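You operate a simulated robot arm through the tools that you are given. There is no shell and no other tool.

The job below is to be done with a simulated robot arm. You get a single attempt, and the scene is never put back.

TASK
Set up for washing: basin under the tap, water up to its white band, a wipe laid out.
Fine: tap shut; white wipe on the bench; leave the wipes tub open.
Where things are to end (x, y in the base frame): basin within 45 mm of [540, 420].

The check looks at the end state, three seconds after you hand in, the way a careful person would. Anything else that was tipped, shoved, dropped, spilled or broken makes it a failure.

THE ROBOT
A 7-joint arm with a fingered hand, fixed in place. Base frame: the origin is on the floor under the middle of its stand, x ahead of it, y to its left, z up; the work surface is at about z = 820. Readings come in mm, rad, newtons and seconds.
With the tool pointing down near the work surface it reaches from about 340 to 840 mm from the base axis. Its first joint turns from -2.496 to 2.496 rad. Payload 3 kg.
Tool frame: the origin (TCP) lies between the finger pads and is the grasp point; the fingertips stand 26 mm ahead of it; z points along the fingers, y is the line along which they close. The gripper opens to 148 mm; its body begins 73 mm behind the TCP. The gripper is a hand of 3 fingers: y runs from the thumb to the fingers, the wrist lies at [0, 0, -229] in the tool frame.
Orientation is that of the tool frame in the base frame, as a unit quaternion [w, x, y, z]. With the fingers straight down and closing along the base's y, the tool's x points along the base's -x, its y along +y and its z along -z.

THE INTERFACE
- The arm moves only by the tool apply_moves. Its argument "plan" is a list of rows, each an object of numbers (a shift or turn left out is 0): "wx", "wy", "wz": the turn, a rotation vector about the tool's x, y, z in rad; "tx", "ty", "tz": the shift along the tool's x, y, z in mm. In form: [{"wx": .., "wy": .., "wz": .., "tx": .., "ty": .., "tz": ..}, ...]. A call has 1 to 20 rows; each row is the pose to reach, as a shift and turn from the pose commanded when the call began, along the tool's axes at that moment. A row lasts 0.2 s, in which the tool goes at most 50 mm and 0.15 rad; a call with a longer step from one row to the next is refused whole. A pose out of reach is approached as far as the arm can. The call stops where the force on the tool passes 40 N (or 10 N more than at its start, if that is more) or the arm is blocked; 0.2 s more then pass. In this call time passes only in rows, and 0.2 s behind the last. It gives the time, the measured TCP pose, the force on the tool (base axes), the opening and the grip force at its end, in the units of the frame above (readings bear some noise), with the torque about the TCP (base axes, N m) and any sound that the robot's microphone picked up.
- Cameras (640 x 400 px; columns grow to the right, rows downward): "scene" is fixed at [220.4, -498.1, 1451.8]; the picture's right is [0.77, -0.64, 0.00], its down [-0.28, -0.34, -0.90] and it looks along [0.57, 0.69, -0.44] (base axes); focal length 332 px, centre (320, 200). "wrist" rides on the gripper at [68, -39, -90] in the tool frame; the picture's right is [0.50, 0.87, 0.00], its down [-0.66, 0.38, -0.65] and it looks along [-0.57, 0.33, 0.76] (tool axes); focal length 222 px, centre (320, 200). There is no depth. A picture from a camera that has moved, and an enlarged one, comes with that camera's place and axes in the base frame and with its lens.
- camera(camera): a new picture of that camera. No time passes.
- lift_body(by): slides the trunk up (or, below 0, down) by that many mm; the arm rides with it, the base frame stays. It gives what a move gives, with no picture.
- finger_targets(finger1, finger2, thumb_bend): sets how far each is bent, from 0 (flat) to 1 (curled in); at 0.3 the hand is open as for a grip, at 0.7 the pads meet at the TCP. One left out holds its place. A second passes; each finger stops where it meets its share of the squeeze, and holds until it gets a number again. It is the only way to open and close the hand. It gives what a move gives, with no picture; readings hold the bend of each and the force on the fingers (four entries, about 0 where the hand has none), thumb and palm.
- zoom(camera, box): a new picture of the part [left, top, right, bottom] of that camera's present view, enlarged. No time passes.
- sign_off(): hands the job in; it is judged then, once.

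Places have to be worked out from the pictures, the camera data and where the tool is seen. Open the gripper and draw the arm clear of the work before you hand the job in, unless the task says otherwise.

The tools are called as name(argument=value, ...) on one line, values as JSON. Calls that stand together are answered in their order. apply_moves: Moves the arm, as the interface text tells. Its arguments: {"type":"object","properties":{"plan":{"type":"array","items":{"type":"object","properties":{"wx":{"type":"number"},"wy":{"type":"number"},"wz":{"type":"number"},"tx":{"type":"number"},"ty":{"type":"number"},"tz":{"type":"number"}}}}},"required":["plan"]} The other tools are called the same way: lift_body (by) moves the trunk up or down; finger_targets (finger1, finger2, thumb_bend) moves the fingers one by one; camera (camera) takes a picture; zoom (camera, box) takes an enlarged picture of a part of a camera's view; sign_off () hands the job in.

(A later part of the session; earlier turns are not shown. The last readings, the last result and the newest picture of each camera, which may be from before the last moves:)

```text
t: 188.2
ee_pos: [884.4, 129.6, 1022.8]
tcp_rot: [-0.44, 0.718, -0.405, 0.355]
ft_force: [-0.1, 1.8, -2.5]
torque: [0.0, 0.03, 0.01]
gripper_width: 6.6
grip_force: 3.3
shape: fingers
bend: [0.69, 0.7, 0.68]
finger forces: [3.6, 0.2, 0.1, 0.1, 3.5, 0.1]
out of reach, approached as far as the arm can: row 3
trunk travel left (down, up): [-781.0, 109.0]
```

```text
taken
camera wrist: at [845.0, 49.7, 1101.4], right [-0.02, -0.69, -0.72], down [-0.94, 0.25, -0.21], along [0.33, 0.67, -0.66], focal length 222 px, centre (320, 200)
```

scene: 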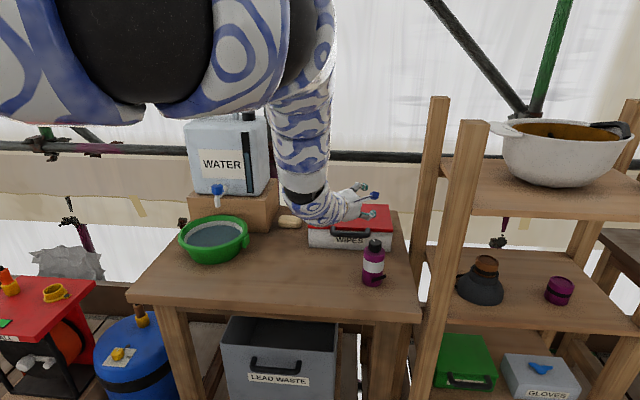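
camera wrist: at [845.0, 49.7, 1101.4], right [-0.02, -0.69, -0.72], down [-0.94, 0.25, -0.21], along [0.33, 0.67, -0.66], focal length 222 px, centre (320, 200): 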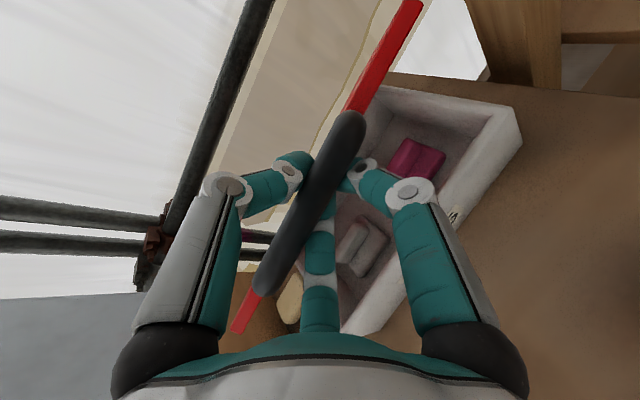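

About 36° open. The arm is at its "up" limit, so I'll alternate small trunk lifts with outward arm moves along the arc.

lift_body(by=12)

apply_moves(plan=[{"tx": -3.4, "ty": -4, "tz": 8.6}])

lift_body(by=12)

apply_moves(plan=[{"tx": -3.7, "ty": -4.3, "tz": 9.4}])

camera(camera="wrist")

```text
t: 188.8
ee_pos: [885.3, 130.5, 1033.2]
tcp_rot: [-0.44, 0.719, -0.405, 0.354]
ft_force: [8.0, 8.2, -11.0]
torque: [0.02, 0.06, 0.02]
gripper_width: 10.2
grip_force: 7.4
shape: fingers
bend: [0.68, 0.68, 0.68]
finger forces: [7.3, 4.5, 0.0, 0.1, 3.8, 0.0]
trunk travel left (down, up): [-793.0, 97.0]
```

```text
t: 189.2
ee_pos: [892.7, 135.5, 1034.2]
tcp_rot: [-0.441, 0.717, -0.406, 0.355]
ft_force: [-2.6, -0.6, -0.3]
torque: [0.0, 0.02, -0.02]
gripper_width: 7.3
grip_force: 2.9
shape: fingers
bend: [0.68, 0.69, 0.68]
finger forces: [3.3, 0.3, 0.0, 0.0, 2.7, 0.0]
trunk travel left (down, up): [-793.0, 97.0]
```

```text
t: 189.8
ee_pos: [893.6, 138.5, 1045.6]
tcp_rot: [-0.44, 0.719, -0.405, 0.353]
ft_force: [10.1, 7.3, -12.3]
torque: [0.07, 0.04, 0.02]
gripper_width: 10.6
grip_force: 8.2
shape: fingers
bend: [0.68, 0.68, 0.68]
finger forces: [7.8, 5.0, 0.0, 0.1, 3.2, 0.0]
trunk travel left (down, up): [-805.0, 85.0]
```

```text
t: 190.2
ee_pos: [901.1, 143.9, 1046.7]
tcp_rot: [-0.442, 0.718, -0.405, 0.355]
ft_force: [-1.6, 0.5, 0.0]
torque: [0.02, 0.05, -0.04]
gripper_width: 7.9
grip_force: 3.2
shape: fingers
bend: [0.68, 0.69, 0.68]
finger forces: [3.2, 0.6, 0.0, 0.1, 3.2, 0.0]
trunk travel left (down, up): [-805.0, 85.0]
```

```text
taken
camera wrist: at [859.6, 63.9, 1125.4], right [-0.02, -0.69, -0.72], down [-0.94, 0.25, -0.21], along [0.33, 0.68, -0.66], focal length 222 px, centre (320, 200)
```

wrist: 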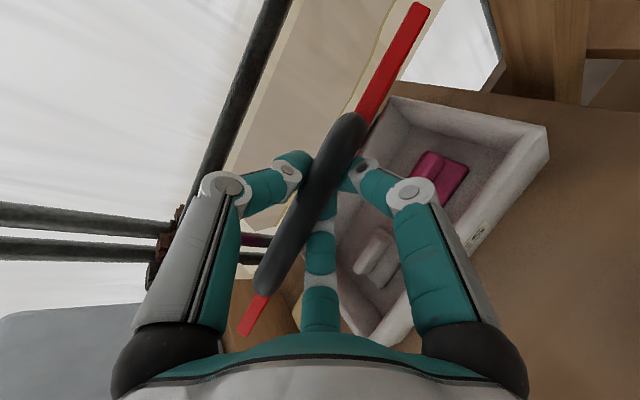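

Open about 48°, following a hinge radius of ≈196 mm. Continuing along the arc.

lift_body(by=6)

apply_moves(plan=[{"tx": -2, "ty": -5.5, "tz": 5.5}, {"tx": -4.1, "ty": -11.4, "tz": 10.7}])

lift_body(by=5)

apply_moves(plan=[{"tx": -2.5, "ty": -5, "tz": 6.5}, {"tx": -5, "ty": -10, "tz": 13}])

camera(camera="wrist")

```text
t: 190.7
ee_pos: [899.7, 145.7, 1051.8]
tcp_rot: [-0.441, 0.718, -0.406, 0.354]
ft_force: [5.0, 3.8, -8.4]
torque: [0.01, 0.06, 0.0]
gripper_width: 9.1
grip_force: 6.3
shape: fingers
bend: [0.68, 0.68, 0.68]
finger forces: [6.0, 3.0, 0.0, 0.0, 3.3, 0.1]
trunk travel left (down, up): [-811.0, 79.0]
```

```text
t: 191.3
ee_pos: [910.8, 155.6, 1061.0]
tcp_rot: [-0.441, 0.718, -0.405, 0.355]
ft_force: [-1.0, -0.4, 0.4]
torque: [0.04, 0.01, 0.01]
gripper_width: 7.8
grip_force: 3.4
shape: fingers
bend: [0.68, 0.69, 0.68]
finger forces: [3.2, 0.5, 0.0, 0.1, 3.2, 0.1]
trunk travel left (down, up): [-811.0, 79.0]
```

```text
t: 191.9
ee_pos: [910.7, 155.0, 1063.6]
tcp_rot: [-0.44, 0.718, -0.406, 0.355]
ft_force: [4.6, 3.2, -7.7]
torque: [0.0, 0.07, 0.02]
gripper_width: 8.7
grip_force: 5.9
shape: fingers
bend: [0.68, 0.69, 0.68]
finger forces: [5.6, 2.5, 0.0, 0.0, 3.1, 0.1]
trunk travel left (down, up): [-816.0, 74.0]
```

```text
t: 192.5
ee_pos: [922.4, 167.5, 1069.3]
tcp_rot: [-0.441, 0.718, -0.405, 0.355]
ft_force: [-0.1, -0.8, -0.1]
torque: [-0.04, 0.04, -0.02]
gripper_width: 5.3
grip_force: 2.2
shape: fingers
bend: [0.68, 0.7, 0.69]
finger forces: [2.5, 0.0, 0.0, 0.1, 1.9, 0.1]
trunk travel left (down, up): [-816.0, 74.0]
```

```text
taken
camera wrist: at [882.5, 86.8, 1146.5], right [-0.02, -0.69, -0.72], down [-0.94, 0.25, -0.21], along [0.33, 0.68, -0.66], focal length 222 px, centre (320, 200)
```

wrist: 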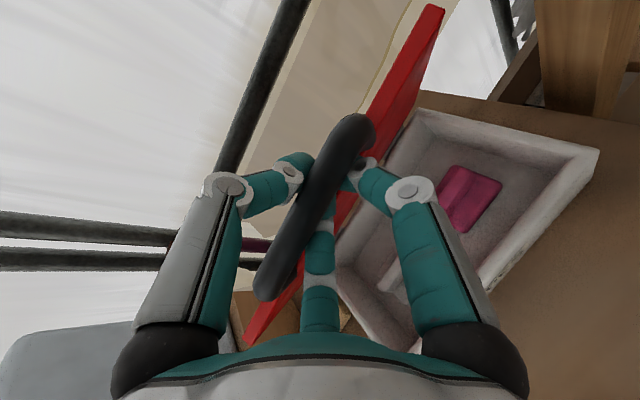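

60° open and nearly weightless. Continuing with arm moves along the arc.

apply_moves(plan=[{"tx": -2, "ty": -6.6, "tz": 5}, {"tx": -3.8, "ty": -13.2, "tz": 10}])

apply_moves(plan=[{"tx": -2.1, "ty": -6, "tz": 5.5}, {"tx": -4.2, "ty": -11.5, "tz": 11}])

```text
t: 193.1
ee_pos: [933.8, 177.9, 1076.8]
tcp_rot: [-0.441, 0.718, -0.405, 0.354]
ft_force: [0.1, 0.5, -0.4]
torque: [0.04, 0.01, -0.06]
gripper_width: 4.8
grip_force: 2.1
shape: fingers
bend: [0.69, 0.7, 0.69]
finger forces: [2.5, 0.0, 0.1, 0.0, 2.0, 0.1]
trunk travel left (down, up): [-816.0, 74.0]
```

```text
t: 193.7
ee_pos: [944.1, 189.0, 1082.1]
tcp_rot: [-0.441, 0.718, -0.405, 0.355]
ft_force: [0.1, 0.3, -0.8]
torque: [0.04, 0.02, -0.02]
gripper_width: 3.6
grip_force: 1.2
shape: fingers
bend: [0.69, 0.7, 0.69]
finger forces: [1.8, 0.1, 0.0, 0.0, 1.4, 0.0]
trunk travel left (down, up): [-816.0, 74.0]
```

About 70° by position; grip force is dropping, so I'll check that the bar is still in hand.

camera(camera="wrist")

zoom(camera="scene", box=[270, 100, 420, 280])

```text
taken
camera wrist: at [904.3, 108.1, 1161.1], right [-0.02, -0.69, -0.72], down [-0.94, 0.25, -0.21], along [0.33, 0.68, -0.66], focal length 222 px, centre (320, 200)
```

wrist: 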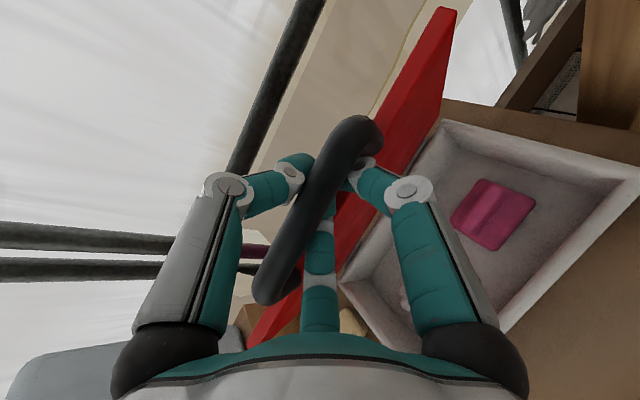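

```text
2.22 times, centred on (345, 190) of scene
camera zoom: at [220.4, -498.1, 1451.8], right [0.77, -0.64, 0.0], down [-0.28, -0.34, -0.9], along [0.57, 0.69, -0.44], focal length 738 px, centre (264, 222)
```

zoom: 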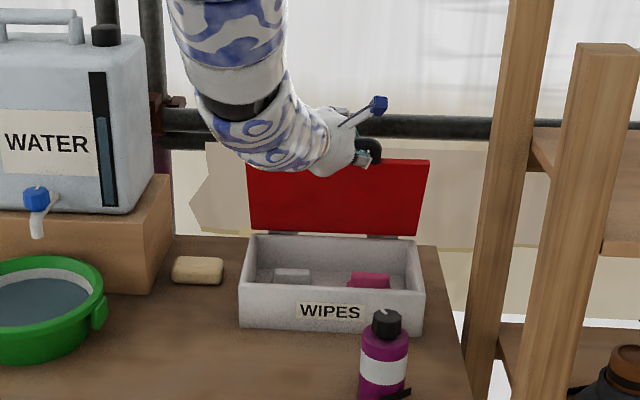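

The lid is nearly vertical and still held. Inside are a pale (white/grey) wipe on the left and a magenta one on the right. I'll keep pushing along the arc to get the lid past vertical.

apply_moves(plan=[{"tx": -3.1, "ty": -8, "tz": 8}, {"tx": -6.4, "ty": -15.5, "tz": 17}])

apply_moves(plan=[{"tx": -3.3, "ty": -6.5, "tz": 8.5}, {"tx": -6.6, "ty": -12.5, "tz": 17}])

camera(camera="wrist")

```text
t: 194.3
ee_pos: [960.3, 205.7, 1089.3]
tcp_rot: [-0.441, 0.718, -0.405, 0.356]
ft_force: [-0.9, 0.7, -0.6]
torque: [0.0, 0.03, -0.02]
gripper_width: 2.5
grip_force: 1.4
shape: fingers
bend: [0.69, 0.7, 0.7]
finger forces: [1.3, 0.0, 0.0, 0.0, 1.2, 0.1]
trunk travel left (down, up): [-816.0, 74.0]
```

```text
t: 194.9
ee_pos: [976.2, 220.2, 1094.1]
tcp_rot: [-0.441, 0.718, -0.406, 0.354]
ft_force: [-0.6, 0.6, -0.8]
torque: [0.03, 0.01, 0.03]
gripper_width: 0.7
grip_force: 0.6
shape: fingers
bend: [0.69, 0.7, 0.7]
finger forces: [0.9, 0.1, 0.1, 0.0, 0.0, 0.0]
trunk travel left (down, up): [-816.0, 74.0]
```

```text
taken
camera wrist: at [935.9, 139.4, 1171.8], right [-0.02, -0.69, -0.72], down [-0.94, 0.25, -0.21], along [0.33, 0.68, -0.66], focal length 222 px, centre (320, 200)
```

wrist: 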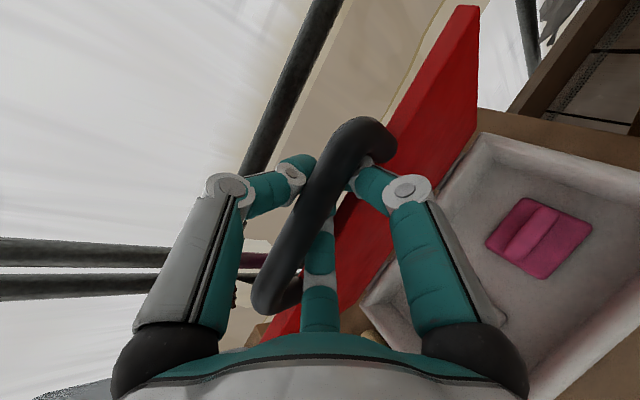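

About 83° now, and still within reach. Continuing past vertical.

apply_moves(plan=[{"tx": -2.6, "ty": -4, "tz": 6.2}, {"tx": -5, "ty": -7, "tz": 12.9}])

apply_moves(plan=[{"tx": -2.6, "ty": -3, "tz": 6.6}, {"tx": -5.2, "ty": -5.5, "tz": 13.5}])

camera(camera="wrist")

zoom(camera="scene", box=[270, 100, 420, 280])

```text
t: 195.5
ee_pos: [986.5, 229.9, 1095.6]
tcp_rot: [-0.44, 0.718, -0.406, 0.355]
ft_force: [0.0, 0.2, 0.4]
torque: [0.03, -0.01, 0.02]
gripper_width: 0.6
grip_force: 0.3
shape: fingers
bend: [0.69, 0.7, 0.7]
finger forces: [0.1, 0.7, 0.0, 0.1, 0.2, 0.0]
trunk travel left (down, up): [-816.0, 74.0]
```

```text
t: 196.1
ee_pos: [997.1, 241.9, 1094.3]
tcp_rot: [-0.441, 0.718, -0.405, 0.355]
ft_force: [-1.1, 0.1, 2.9]
torque: [0.08, 0.06, 0.01]
gripper_width: 0.8
grip_force: 1.5
shape: fingers
bend: [0.69, 0.7, 0.7]
finger forces: [0.0, 3.6, 0.1, 0.1, 0.1, 0.0]
trunk travel left (down, up): [-816.0, 74.0]
```

```text
taken
camera wrist: at [957.1, 161.0, 1172.2], right [-0.02, -0.69, -0.72], down [-0.94, 0.25, -0.21], along [0.33, 0.67, -0.66], focal length 222 px, centre (320, 200)
```

wrist: 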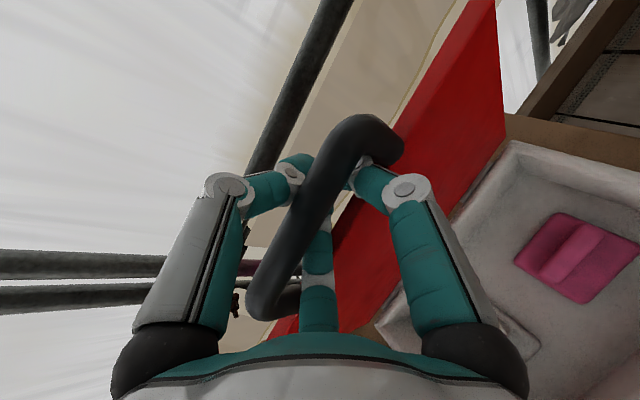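

```text
2.22 times, centred on (345, 190) of scene
camera zoom: at [220.4, -498.1, 1451.8], right [0.77, -0.64, 0.0], down [-0.28, -0.34, -0.9], along [0.57, 0.69, -0.44], focal length 738 px, centre (264, 222)
```

zoom: 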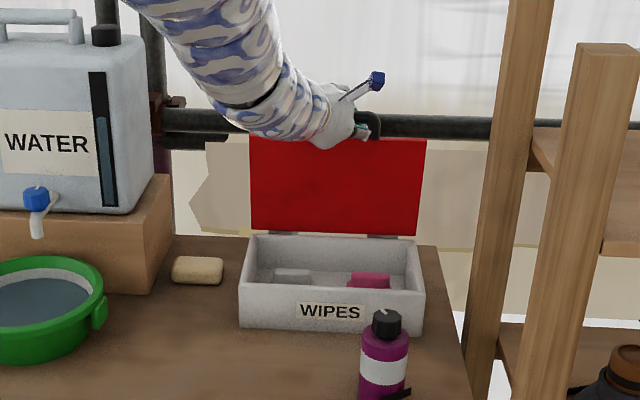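

Just past vertical (~92°). I'll push a bit further so it will stay open on its own.

apply_moves(plan=[{"tx": -2, "ty": -1.9, "tz": 5.3}, {"tx": -4, "ty": -3.5, "tz": 10.7}])

apply_moves(plan=[{"tx": -2, "ty": -1.2, "tz": 5.6}, {"tx": -4, "ty": -2.2, "tz": 11.2}])

camera(camera="wrist")

zoom(camera="scene", box=[270, 100, 420, 280])

```text
t: 196.7
ee_pos: [1005.5, 250.6, 1093.4]
tcp_rot: [-0.44, 0.718, -0.405, 0.355]
ft_force: [0.3, 0.5, 5.4]
torque: [0.06, 0.07, 0.0]
gripper_width: 1.0
grip_force: 2.5
shape: fingers
bend: [0.69, 0.7, 0.69]
finger forces: [0.0, 4.4, 0.0, 0.0, 1.0, 0.0]
trunk travel left (down, up): [-816.0, 74.0]
```

```text
t: 197.3
ee_pos: [1012.6, 257.9, 1091.9]
tcp_rot: [-0.441, 0.718, -0.405, 0.356]
ft_force: [-0.8, 1.6, 10.9]
torque: [0.11, 0.24, 0.07]
gripper_width: 2.3
grip_force: 5.9
shape: fingers
bend: [0.7, 0.7, 0.69]
finger forces: [0.0, 8.9, 0.1, 0.0, 3.1, 0.0]
trunk travel left (down, up): [-816.0, 74.0]
```

```text
taken
camera wrist: at [973.5, 177.1, 1169.8], right [-0.02, -0.69, -0.72], down [-0.94, 0.25, -0.21], along [0.33, 0.68, -0.66], focal length 222 px, centre (320, 200)
```

wrist: 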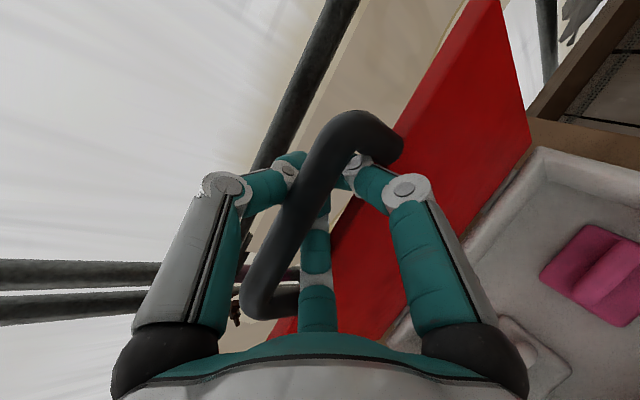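

```text
2.22 times, centred on (345, 190) of scene
camera zoom: at [220.4, -498.1, 1451.8], right [0.77, -0.64, 0.0], down [-0.28, -0.34, -0.9], along [0.57, 0.69, -0.44], focal length 738 px, centre (264, 222)
```

zoom: 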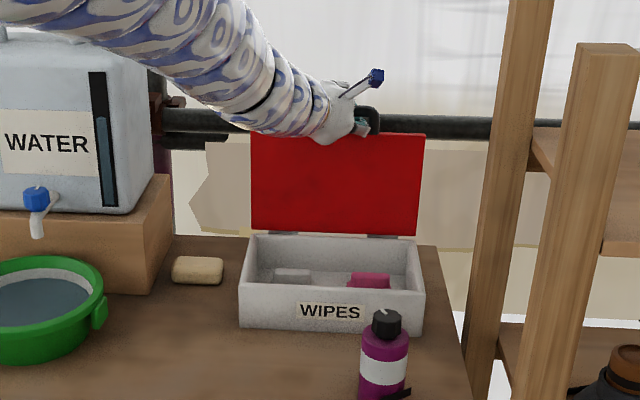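

The lid is at about 99°, past vertical. Before withdrawing I'll open the thumb so it no longer hooks behind the bar, and raise slightly to take the finger off the lid edge.

finger_targets(thumb_bend=0.4)

apply_moves(plan=[{"tx": 0.4, "ty": -2.8, "tz": -1}])

camera(camera="wrist")

```text
t: 198.3
ee_pos: [1014.6, 258.0, 1089.9]
tcp_rot: [-0.441, 0.718, -0.405, 0.355]
ft_force: [-0.3, 0.3, 6.3]
torque: [0.12, 0.2, 0.03]
gripper_width: 53.3
grip_force: 2.8
shape: fingers
bend: [0.7, 0.7, 0.4]
finger forces: [0.1, 6.1, 0.0, 0.0, 0.1, 0.0]
trunk travel left (down, up): [-816.0, 74.0]
```

```text
t: 198.7
ee_pos: [1013.8, 258.7, 1093.0]
tcp_rot: [-0.44, 0.719, -0.405, 0.355]
ft_force: [0.9, 0.1, 1.8]
torque: [0.02, 0.02, -0.02]
gripper_width: 53.4
grip_force: 0.7
shape: fingers
bend: [0.7, 0.7, 0.4]
finger forces: [0.0, 1.7, 0.1, 0.1, 0.1, 0.0]
trunk travel left (down, up): [-816.0, 74.0]
```

```text
taken
camera wrist: at [974.4, 177.6, 1171.3], right [-0.02, -0.69, -0.72], down [-0.94, 0.25, -0.21], along [0.33, 0.68, -0.66], focal length 222 px, centre (320, 200)
```

wrist: 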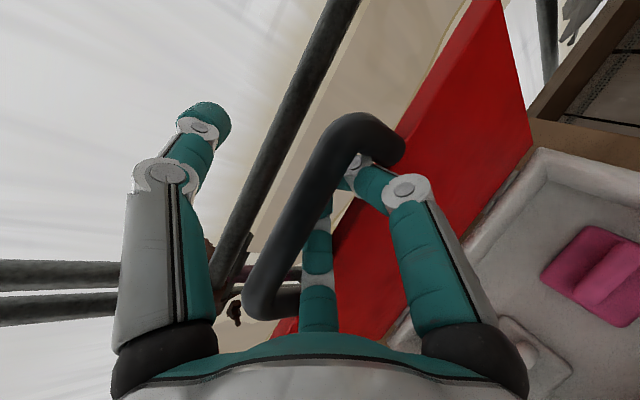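

Thumb is clear. Withdrawing the fingers straight back along the tool axis in small steps, watching that the lid doesn't follow.

apply_moves(plan=[{"tz": -8}, {"tz": -16}])

camera(camera="wrist")

```text
t: 199.3
ee_pos: [1000.2, 253.0, 1100.1]
tcp_rot: [-0.441, 0.719, -0.404, 0.355]
ft_force: [-0.2, -0.2, 0.4]
torque: [0.01, -0.02, -0.01]
gripper_width: 53.3
grip_force: 0.0
shape: fingers
bend: [0.7, 0.7, 0.4]
finger forces: [0.0, 0.0, 0.0, 0.1, 0.1, 0.0]
trunk travel left (down, up): [-816.0, 74.0]
```

```text
taken
camera wrist: at [960.7, 172.6, 1177.4], right [-0.02, -0.69, -0.72], down [-0.94, 0.25, -0.21], along [0.33, 0.68, -0.66], focal length 222 px, centre (320, 200)
```

wrist: 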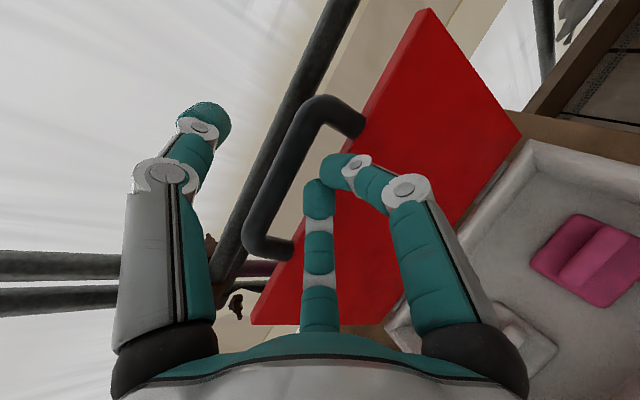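

The fingers are free and the lid stays open on its own, leaning back. Let me retreat a bit more and verify from the scene camera.

apply_moves(plan=[{"tz": -20}, {"tz": -45}])

zoom(camera="scene", box=[270, 100, 420, 280])

camera(camera="wrist")

```text
t: 199.9
ee_pos: [961.3, 237.2, 1116.6]
tcp_rot: [-0.441, 0.717, -0.405, 0.355]
ft_force: [-0.8, 0.6, 0.7]
torque: [0.0, -0.02, 0.0]
gripper_width: 53.1
grip_force: 0.1
shape: fingers
bend: [0.7, 0.7, 0.4]
finger forces: [0.0, 0.0, 0.0, 0.1, 0.0, 0.0]
trunk travel left (down, up): [-816.0, 74.0]
```

```text
2.22 times, centred on (345, 190) of scene
camera zoom: at [220.4, -498.1, 1451.8], right [0.77, -0.64, 0.0], down [-0.28, -0.34, -0.9], along [0.57, 0.69, -0.44], focal length 738 px, centre (264, 222)
```

zoom: 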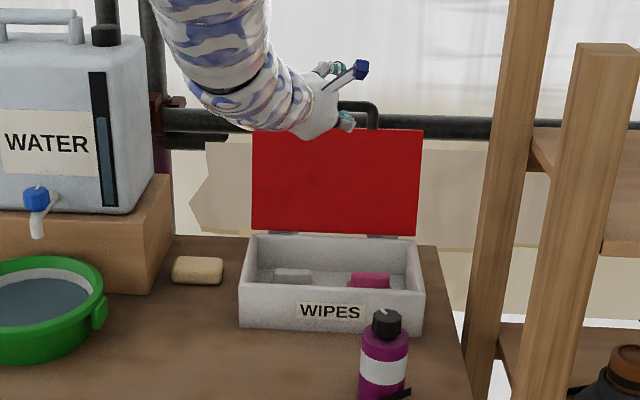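

```text
taken
camera wrist: at [920.9, 157.7, 1194.5], right [-0.02, -0.69, -0.72], down [-0.94, 0.25, -0.21], along [0.33, 0.68, -0.66], focal length 222 px, centre (320, 200)
```

wrist: 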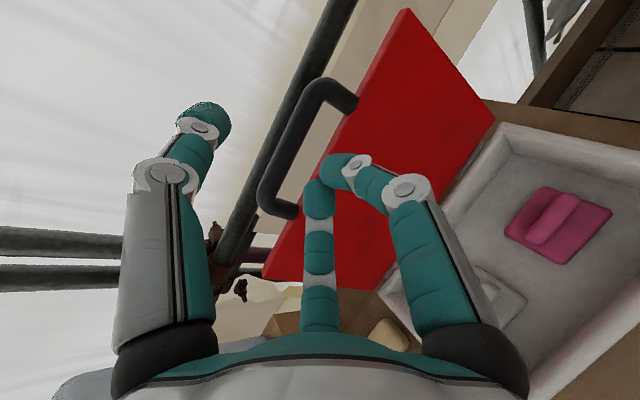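

The tub is open and the lid is stable. Now I'll pull the hand back to get a clear camera view into the tub at the white wipe.

apply_moves(plan=[{"tx": 8, "ty": 25, "tz": -28}, {"tx": 13, "ty": 55, "tz": -55}, {"tx": 17, "ty": 85, "tz": -80}, {"tx": 20, "ty": 115, "tz": -100}])

camera(camera="wrist")

zoom(camera="scene", box=[300, 180, 410, 270])

```text
t: 200.9
ee_pos: [859.3, 153.5, 1041.7]
tcp_rot: [-0.44, 0.718, -0.406, 0.355]
ft_force: [-0.3, 0.3, -0.1]
torque: [0.02, 0.02, -0.01]
gripper_width: 53.3
grip_force: 0.0
shape: fingers
bend: [0.7, 0.7, 0.4]
finger forces: [0.0, 0.0, 0.0, 0.1, 0.1, 0.0]
out of reach, approached as far as the arm can: row 4
trunk travel left (down, up): [-816.0, 74.0]
```

```text
taken
camera wrist: at [819.7, 73.0, 1118.9], right [-0.02, -0.69, -0.72], down [-0.94, 0.25, -0.21], along [0.33, 0.68, -0.66], focal length 222 px, centre (320, 200)
```

wrist: 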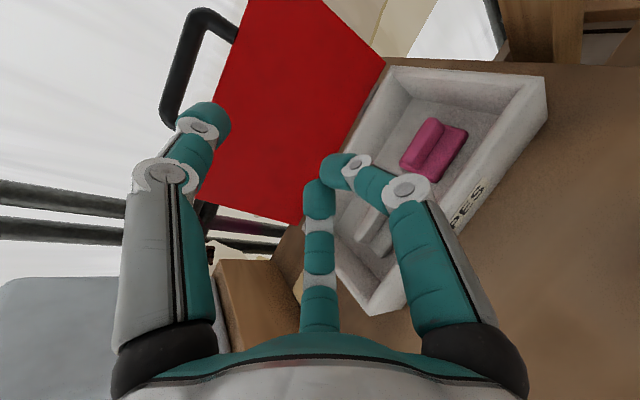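

```text
4.44 times, centred on (355, 225) of scene
camera zoom: at [220.4, -498.1, 1451.8], right [0.77, -0.64, 0.0], down [-0.28, -0.34, -0.9], along [0.57, 0.69, -0.44], focal length 1477 px, centre (164, 89)
```

zoom: 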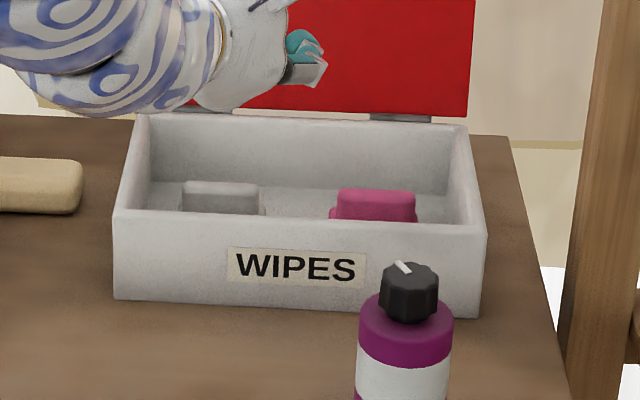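

I can see into the tub. I'll zoom the wrist view to measure the wipes and the tub walls.

zoom(camera="wrist", box=[320, 40, 560, 340])

```text
1.33 times, centred on (440, 190) of wrist
camera zoom: at [819.7, 73.0, 1118.9], right [-0.02, -0.69, -0.72], down [-0.94, 0.25, -0.21], along [0.33, 0.68, -0.66], focal length 296 px, centre (160, 213)
```

zoom: 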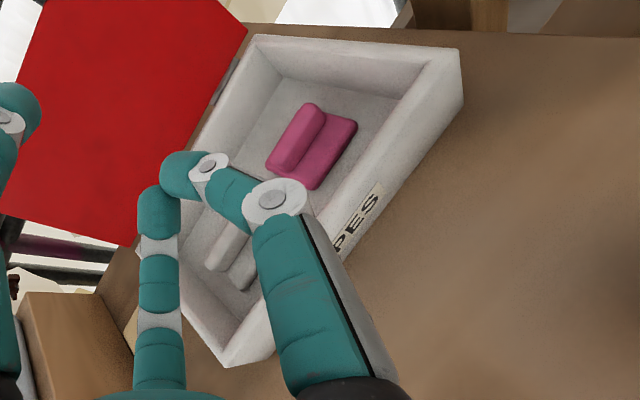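

The pink wipe's ridge is near (960, 145); the white one sits symmetrically to the left, near (886, 216), but my fingers hide it. I'll open the fingers for a clear look.

finger_targets(finger1=0.25, finger2=0.25, thumb_bend=0.25)

camera(camera="wrist")

zoom(camera="wrist", box=[260, 40, 500, 340])

```text
t: 201.9
ee_pos: [860.1, 154.0, 1040.7]
tcp_rot: [-0.441, 0.718, -0.405, 0.355]
ft_force: [1.0, 0.3, -0.3]
torque: [-0.01, -0.02, 0.0]
gripper_width: 136.8
grip_force: 0.1
shape: fingers
bend: [0.25, 0.25, 0.25]
finger forces: [0.0, 0.0, 0.0, 0.0, 0.0, 0.1]
trunk travel left (down, up): [-816.0, 74.0]
```

```text
taken
camera wrist: at [819.8, 74.1, 1119.4], right [-0.02, -0.69, -0.72], down [-0.94, 0.25, -0.21], along [0.33, 0.68, -0.66], focal length 222 px, centre (320, 200)
```

wrist: 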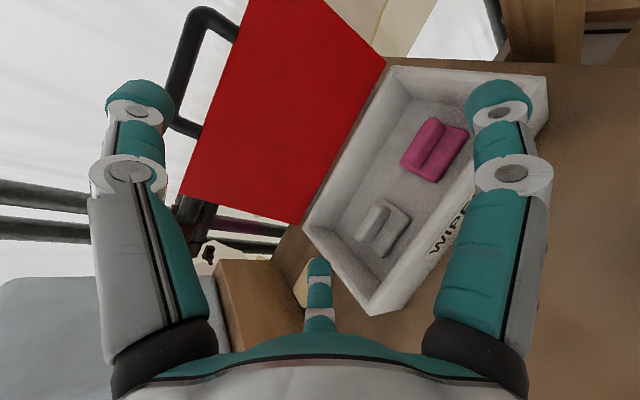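

```text
1.33 times, centred on (380, 190) of wrist
camera zoom: at [819.8, 74.1, 1119.4], right [-0.02, -0.69, -0.72], down [-0.94, 0.25, -0.21], along [0.33, 0.68, -0.66], focal length 296 px, centre (240, 213)
```

zoom: 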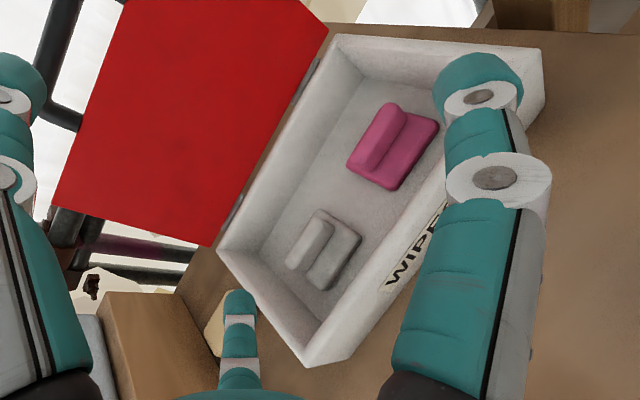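

Clear view of both wipes now. One more zoom on the white one for its exact shape.

zoom(camera="wrist", box=[330, 170, 450, 280])

zoom(camera="scene", box=[320, 205, 400, 255])

```text
3.64 times, centred on (390, 225) of wrist
camera zoom: at [819.8, 74.1, 1119.4], right [-0.02, -0.69, -0.72], down [-0.94, 0.25, -0.21], along [0.33, 0.68, -0.66], focal length 808 px, centre (66, 109)
```

zoom: 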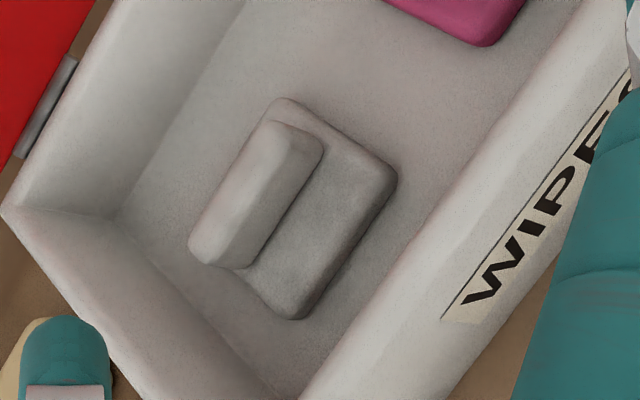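

```text
8.00 times, centred on (360, 230) of scene
camera zoom: at [220.4, -498.1, 1451.8], right [0.77, -0.64, 0.0], down [-0.28, -0.34, -0.9], along [0.57, 0.69, -0.44], focal length 2658 px, centre (0, -40)
```

zoom: 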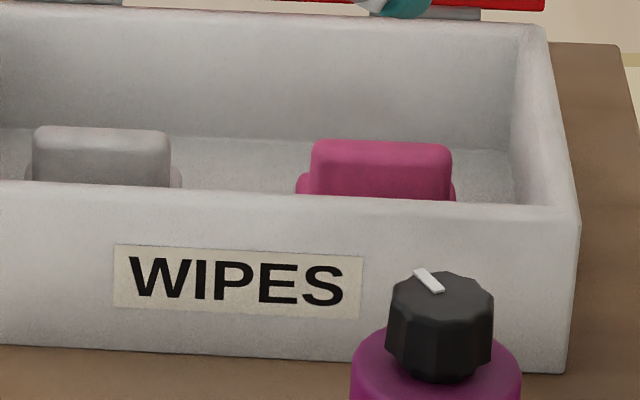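

The white wipe is a pad about 66×62 mm centred near (891, 242), with a raised ridge along the tub's length, top at z≈870 – ideal for pinching. I need the tool steeper for that, so I'll go back via the sideways pose to a downward tool, starting by raising the trunk.

lift_body(by=74)

finger_targets(finger1=0.45, finger2=0.45, thumb_bend=0.45)

apply_moves(plan=[{"tx": 8.6, "ty": 4.2, "tz": -13.7, "wx": 0.0056, "wy": 0.1301, "wz": 0.031}, {"tx": 17.2, "ty": 8.4, "tz": -27.3, "wx": 0.0112, "wy": 0.2603, "wz": 0.0619}, {"tx": 25.8, "ty": 12.6, "tz": -41, "wx": 0.0168, "wy": 0.3904, "wz": 0.0929}, {"tx": 34.5, "ty": 16.8, "tz": -54.6, "wx": 0.0224, "wy": 0.5205, "wz": 0.1239}, {"tx": 43.1, "ty": 21, "tz": -68.3, "wx": 0.028, "wy": 0.6507, "wz": 0.1549}])

```text
t: 203.0
ee_pos: [859.5, 154.1, 1115.2]
tcp_rot: [-0.441, 0.717, -0.406, 0.355]
ft_force: [0.8, -1.3, -0.8]
torque: [-0.02, -0.05, 0.0]
gripper_width: 137.0
grip_force: 0.0
shape: fingers
bend: [0.25, 0.25, 0.25]
finger forces: [0.0, 0.0, 0.0, 0.0, 0.0, 0.0]
trunk travel left (down, up): [-890.0, 0.0]
```

```text
t: 204.0
ee_pos: [860.2, 153.4, 1115.0]
tcp_rot: [-0.44, 0.718, -0.406, 0.355]
ft_force: [-1.0, 0.2, -0.1]
torque: [0.01, 0.04, 0.0]
gripper_width: 79.0
grip_force: 0.0
shape: fingers
bend: [0.45, 0.45, 0.45]
finger forces: [0.0, 0.1, 0.0, 0.0, 0.0, 0.0]
trunk travel left (down, up): [-890.0, 0.0]
```

```text
t: 205.2
ee_pos: [812.5, 86.8, 1125.6]
tcp_rot: [0.323, -0.528, 0.574, -0.537]
ft_force: [0.2, -0.1, -0.5]
torque: [0.0, 0.05, 0.03]
gripper_width: 78.8
grip_force: 0.1
shape: fingers
bend: [0.45, 0.45, 0.45]
finger forces: [0.0, 0.0, 0.1, 0.0, 0.1, 0.0]
out of reach, approached as far as the arm can: row 1, 2, 3
trunk travel left (down, up): [-890.0, 0.0]
```

On track. Continuing the swing to the right-pointing pose.

apply_moves(plan=[{"tx": 15.6, "ty": 2, "tz": -5.5, "wx": 0.0056, "wy": 0.1301, "wz": 0.031}, {"tx": 31.2, "ty": 4, "tz": -11, "wx": 0.0112, "wy": 0.2602, "wz": 0.0619}, {"tx": 46.9, "ty": 6.1, "tz": -16.5, "wx": 0.0168, "wy": 0.3903, "wz": 0.0929}, {"tx": 62.5, "ty": 8.1, "tz": -22, "wx": 0.0224, "wy": 0.5204, "wz": 0.1239}, {"tx": 78.1, "ty": 10.1, "tz": -27.5, "wx": 0.028, "wy": 0.6505, "wz": 0.1549}, {"tx": 93.7, "ty": 12.1, "tz": -33.1, "wx": 0.0336, "wy": 0.7806, "wz": 0.1858}, {"tx": 109.3, "ty": 14.1, "tz": -38.6, "wx": 0.0392, "wy": 0.9107, "wz": 0.2168}])

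camera(camera="scene")

```text
t: 206.8
ee_pos: [747.4, -9.2, 1143.4]
tcp_rot: [0.102, -0.169, 0.698, -0.688]
ft_force: [-0.7, -0.1, 0.8]
torque: [0.01, 0.01, 0.0]
gripper_width: 79.0
grip_force: 0.1
shape: fingers
bend: [0.45, 0.45, 0.45]
finger forces: [0.0, 0.0, 0.0, 0.0, 0.0, 0.0]
trunk travel left (down, up): [-890.0, 0.0]
```

```text
taken
```

scene: 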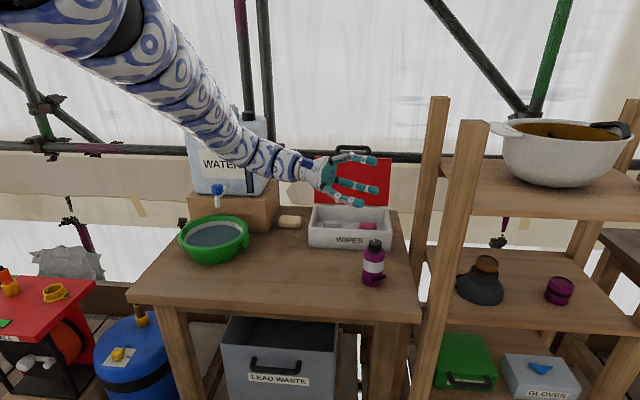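

The arm is free again. Now rolling the tool back to pointing straight down.

apply_moves(plan=[{"tx": -1.1, "ty": 6.1, "tz": -1.7, "wx": -0.1279, "wy": 0.019, "wz": 0.0314}, {"tx": -2.3, "ty": 12.1, "tz": -3.4, "wx": -0.2558, "wy": 0.0379, "wz": 0.0628}, {"tx": -3.4, "ty": 18.2, "tz": -5.2, "wx": -0.3838, "wy": 0.0569, "wz": 0.0942}, {"tx": -4.6, "ty": 24.2, "tz": -6.9, "wx": -0.5117, "wy": 0.0759, "wz": 0.1256}, {"tx": -5.7, "ty": 30.3, "tz": -8.6, "wx": -0.6396, "wy": 0.0948, "wz": 0.157}, {"tx": -6.9, "ty": 36.4, "tz": -10.4, "wx": -0.7675, "wy": 0.1138, "wz": 0.1885}])

```text
t: 208.2
ee_pos: [747.4, 2.9, 1107.0]
tcp_rot: [0.056, -0.091, 0.922, -0.371]
ft_force: [0.4, 0.5, 0.0]
torque: [-0.02, 0.02, 0.03]
gripper_width: 78.9
grip_force: 0.1
shape: fingers
bend: [0.45, 0.45, 0.45]
finger forces: [0.1, 0.0, 0.0, 0.0, 0.0, 0.0]
trunk travel left (down, up): [-890.0, 0.0]
```

Halfway and no limits. Completing the roll to vertical.

apply_moves(plan=[{"ty": 5.7, "tz": 3, "wx": -0.1279, "wy": 0.019, "wz": 0.0314}, {"ty": 11.4, "tz": 6.1, "wx": -0.2558, "wy": 0.0379, "wz": 0.0628}, {"ty": 17.1, "tz": 9.1, "wx": -0.3838, "wy": 0.0569, "wz": 0.0942}, {"ty": 22.9, "tz": 12.1, "wx": -0.5117, "wy": 0.0759, "wz": 0.1256}, {"ty": 28.6, "tz": 15.2, "wx": -0.6396, "wy": 0.0948, "wz": 0.157}, {"ty": 34.3, "tz": 18.2, "wx": -0.7675, "wy": 0.1138, "wz": 0.1885}])

camera(camera="scene")

```text
t: 209.6
ee_pos: [745.5, 14.9, 1070.7]
tcp_rot: [0.001, -0.002, 1.0, 0.002]
ft_force: [-0.3, -0.5, 0.6]
torque: [0.03, -0.01, -0.01]
gripper_width: 78.7
grip_force: 0.0
shape: fingers
bend: [0.45, 0.45, 0.45]
finger forces: [0.0, 0.0, 0.0, 0.1, 0.0, 0.0]
trunk travel left (down, up): [-890.0, 0.0]
```

```text
taken
```

scene: 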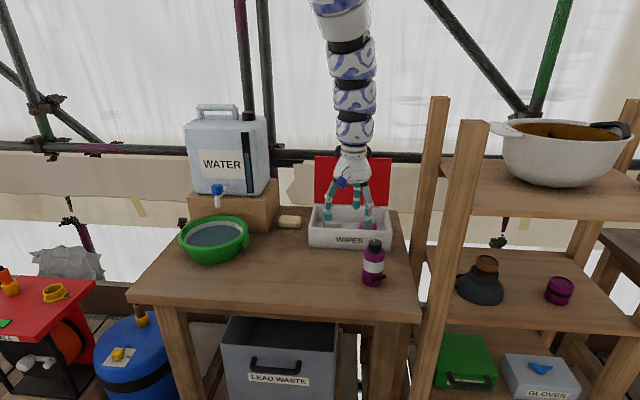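

The tool is vertical again and comfortable. Next I'll move out over the tub, tilting 33° outward with the thumb on the near side and fingers on the far side of the ridge, staying high so that the final descent is a pure trunk move.

apply_moves(plan=[{"tx": -20.8, "ty": 32.4, "tz": -12.9, "wx": -0.0514, "wy": -0.0669, "wz": 0.109}, {"tx": -41.6, "ty": 64.9, "tz": -25.7, "wx": -0.1027, "wy": -0.1339, "wz": 0.218}, {"tx": -62.4, "ty": 97.3, "tz": -38.6, "wx": -0.1541, "wy": -0.2008, "wz": 0.327}, {"tx": -83.1, "ty": 129.7, "tz": -51.4, "wx": -0.2055, "wy": -0.2678, "wz": 0.4361}])

```text
t: 210.6
ee_pos: [828.0, 145.6, 1122.7]
tcp_rot: [0.132, 0.216, 0.962, 0.103]
ft_force: [-0.6, 0.9, 0.3]
torque: [-0.03, 0.01, -0.03]
gripper_width: 79.1
grip_force: 0.0
shape: fingers
bend: [0.45, 0.45, 0.45]
finger forces: [0.0, 0.1, 0.1, 0.0, 0.1, 0.0]
trunk travel left (down, up): [-890.0, 0.0]
```

No limits. Finishing the move to hover above the white wipe.

apply_moves(plan=[{"tx": -6.7, "ty": 39.9, "tz": -1.3, "wx": -0.0514, "wy": -0.0669, "wz": 0.109}, {"tx": -13.5, "ty": 79.8, "tz": -2.5, "wx": -0.1027, "wy": -0.1339, "wz": 0.218}, {"tx": -20.2, "ty": 119.7, "tz": -3.8, "wx": -0.1541, "wy": -0.2008, "wz": 0.327}])

camera(camera="wrist")

camera(camera="scene")

```text
t: 211.4
ee_pos: [890.6, 243.2, 1159.5]
tcp_rot: [0.225, 0.366, 0.886, 0.175]
ft_force: [-0.4, -0.5, 0.1]
torque: [-0.02, 0.02, 0.04]
gripper_width: 78.7
grip_force: 0.0
shape: fingers
bend: [0.45, 0.45, 0.45]
finger forces: [0.1, 0.0, 0.1, 0.1, 0.0, 0.0]
trunk travel left (down, up): [-890.0, 0.0]
```

```text
taken
camera wrist: at [778.0, 254.0, 1197.6], right [0.18, 0.94, 0.28], down [0.29, -0.32, 0.9], along [0.94, -0.08, -0.33], focal length 222 px, centre (320, 200)
```

wrist: 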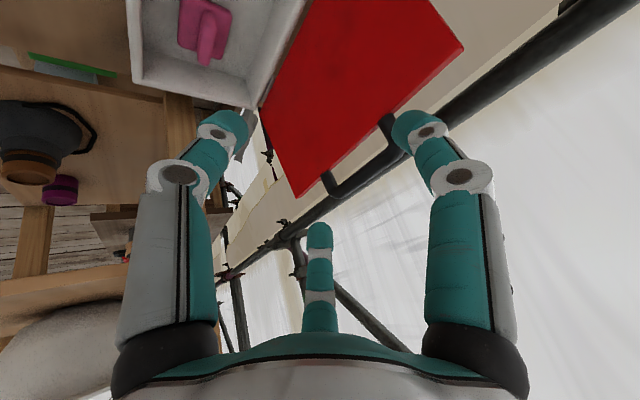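

```text
taken
```

scene: 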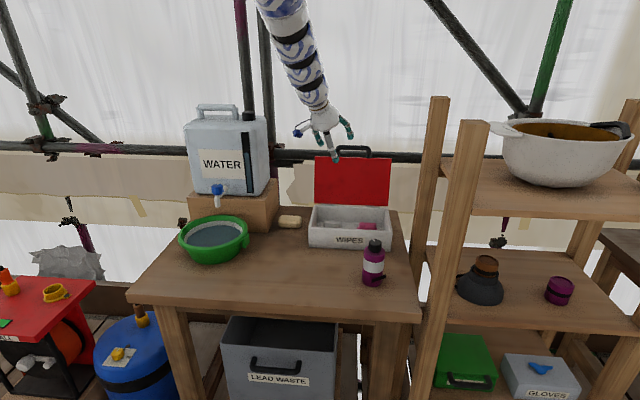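

I'm hovering exactly over the wipe's position at (891, 243, 1160). Descending with the trunk, first to about 90 mm above the tub rim, to check the alignment.

lift_body(by=-190)

camera(camera="wrist")

zoom(camera="scene", box=[290, 140, 410, 270])

```text
t: 213.5
ee_pos: [890.9, 240.9, 970.3]
tcp_rot: [0.225, 0.367, 0.886, 0.174]
ft_force: [-0.4, 0.4, -0.1]
torque: [0.0, -0.02, -0.01]
gripper_width: 78.9
grip_force: 0.0
shape: fingers
bend: [0.45, 0.45, 0.45]
finger forces: [0.1, 0.0, 0.0, 0.1, 0.0, 0.0]
trunk travel left (down, up): [-700.0, 190.0]
```

```text
taken
camera wrist: at [778.1, 252.0, 1008.2], right [0.18, 0.94, 0.28], down [0.29, -0.32, 0.9], along [0.94, -0.08, -0.33], focal length 222 px, centre (320, 200)
```

wrist: 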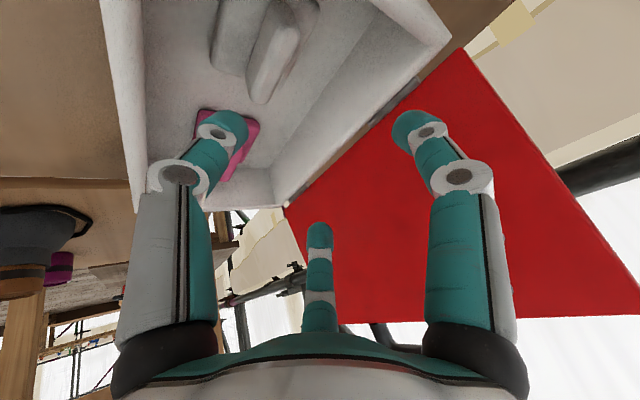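

```text
3.08 times, centred on (350, 205) of scene
camera zoom: at [220.4, -498.1, 1451.8], right [0.77, -0.64, 0.0], down [-0.28, -0.34, -0.9], along [0.57, 0.69, -0.44], focal length 1022 px, centre (228, 185)
```

zoom: 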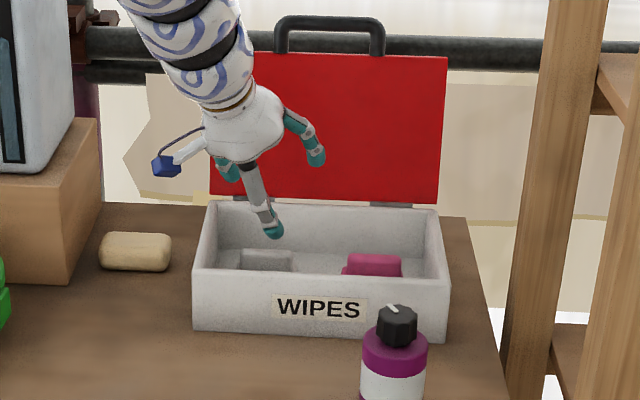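

The lid stays open and the hand is over the white wipe. I'll zoom the wrist view to check the ridge position relative to the tool axis.

zoom(camera="wrist", box=[180, 0, 360, 150])

```text
2.67 times, centred on (270, 75) of wrist
camera zoom: at [778.1, 252.0, 1008.2], right [0.18, 0.94, 0.28], down [0.29, -0.32, 0.9], along [0.94, -0.08, -0.33], focal length 592 px, centre (453, 533)
```

zoom: 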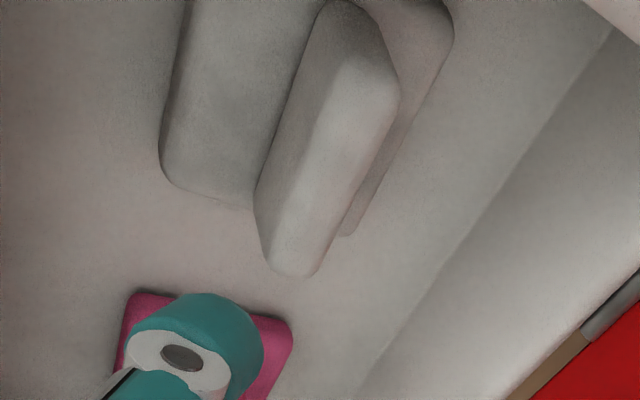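

The ridge's top centre is at about (886, 238), 52 mm long along the tub and ~13 mm thick. I'll shift 10 mm back toward it so that the fingers close symmetrically around it, then descend most of the way.

apply_moves(plan=[{"tx": -0.6, "ty": -9.1, "tz": -4.9}])

lift_body(by=-85)

camera(camera="wrist")

zoom(camera="scene", box=[300, 170, 410, 270])

```text
t: 213.9
ee_pos: [884.6, 235.5, 970.2]
tcp_rot: [0.225, 0.366, 0.886, 0.175]
ft_force: [-0.1, 0.2, -0.5]
torque: [-0.01, 0.01, 0.0]
gripper_width: 79.0
grip_force: 0.0
shape: fingers
bend: [0.45, 0.45, 0.45]
finger forces: [0.0, 0.1, 0.1, 0.1, 0.0, 0.1]
trunk travel left (down, up): [-700.0, 190.0]
```

```text
t: 214.9
ee_pos: [887.6, 240.4, 895.4]
tcp_rot: [0.229, 0.363, 0.885, 0.181]
ft_force: [4.7, 6.6, 13.0]
torque: [-0.09, 0.1, -0.07]
gripper_width: 64.9
grip_force: 9.7
shape: fingers
bend: [0.45, 0.45, 0.52]
finger forces: [0.0, 0.0, 0.0, 0.1, 19.1, 0.0]
trunk travel left (down, up): [-618.0, 272.0]
stopped: the force on the tool passed its limit at 45 N (the readings are from after the stop); the commanded pose is now the measured one
```

```text
taken
camera wrist: at [774.4, 248.8, 933.1], right [0.17, 0.94, 0.28], down [0.27, -0.32, 0.91], along [0.95, -0.08, -0.31], focal length 222 px, centre (320, 200)
```

wrist: 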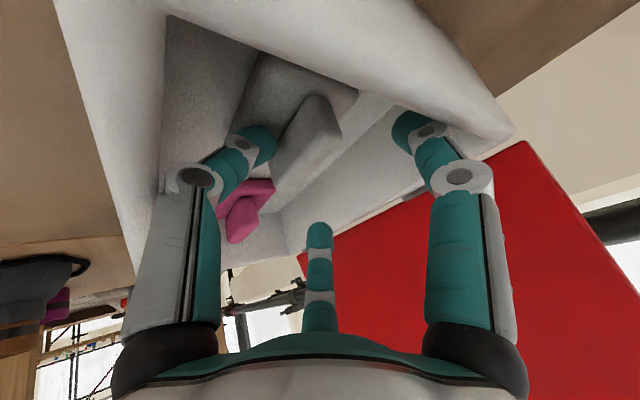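

```text
4.00 times, centred on (355, 220) of scene
camera zoom: at [220.4, -498.1, 1451.8], right [0.77, -0.64, 0.0], down [-0.28, -0.34, -0.9], along [0.57, 0.69, -0.44], focal length 1329 px, centre (180, 120)
```

zoom: 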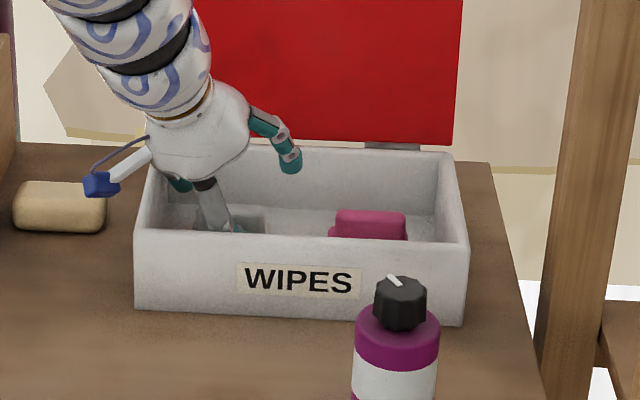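

The thumb, being on the lower side of the tilted hand, touched the pad's near edge first. I'll back up 15 mm, pre-close the digits so they just straddle the ridge, and re-centre for a fingertip pinch.

lift_body(by=20)

finger_targets(finger1=0.6, finger2=0.6, thumb_bend=0.57)

camera(camera="wrist")

zoom(camera="wrist", box=[180, 40, 440, 260])

```text
t: 215.6
ee_pos: [887.0, 236.2, 912.8]
tcp_rot: [0.227, 0.365, 0.885, 0.178]
ft_force: [0.1, -0.3, -0.2]
torque: [-0.01, 0.0, -0.03]
gripper_width: 78.7
grip_force: 0.0
shape: fingers
bend: [0.45, 0.45, 0.45]
finger forces: [0.0, 0.0, 0.1, 0.0, 0.0, 0.1]
trunk travel left (down, up): [-638.0, 252.0]
```

```text
t: 216.6
ee_pos: [887.1, 237.9, 912.7]
tcp_rot: [0.228, 0.365, 0.885, 0.18]
ft_force: [-0.6, 0.2, 1.1]
torque: [-0.01, -0.01, 0.0]
gripper_width: 36.8
grip_force: 0.0
shape: fingers
bend: [0.6, 0.6, 0.56]
finger forces: [0.1, 0.0, 0.1, 0.0, 0.0, 0.0]
trunk travel left (down, up): [-638.0, 252.0]
```

```text
taken
camera wrist: at [773.7, 247.4, 950.7], right [0.17, 0.94, 0.28], down [0.28, -0.32, 0.91], along [0.94, -0.08, -0.32], focal length 222 px, centre (320, 200)
```

wrist: 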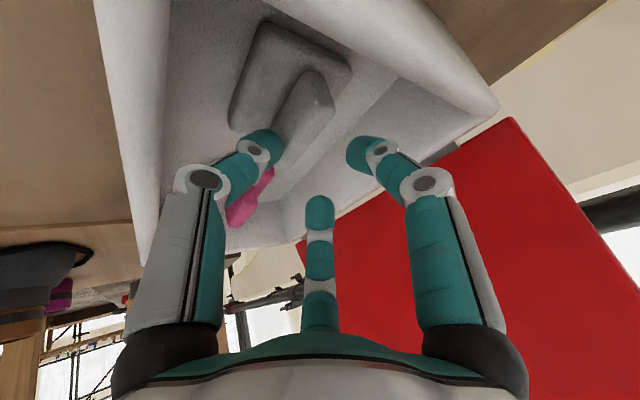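

```text
1.82 times, centred on (310, 150) of wrist
camera zoom: at [773.7, 247.4, 950.7], right [0.17, 0.94, 0.28], down [0.28, -0.32, 0.91], along [0.94, -0.08, -0.32], focal length 404 px, centre (338, 291)
```

zoom: 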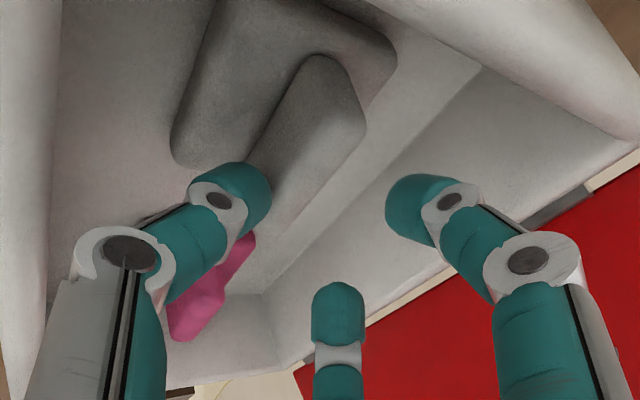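

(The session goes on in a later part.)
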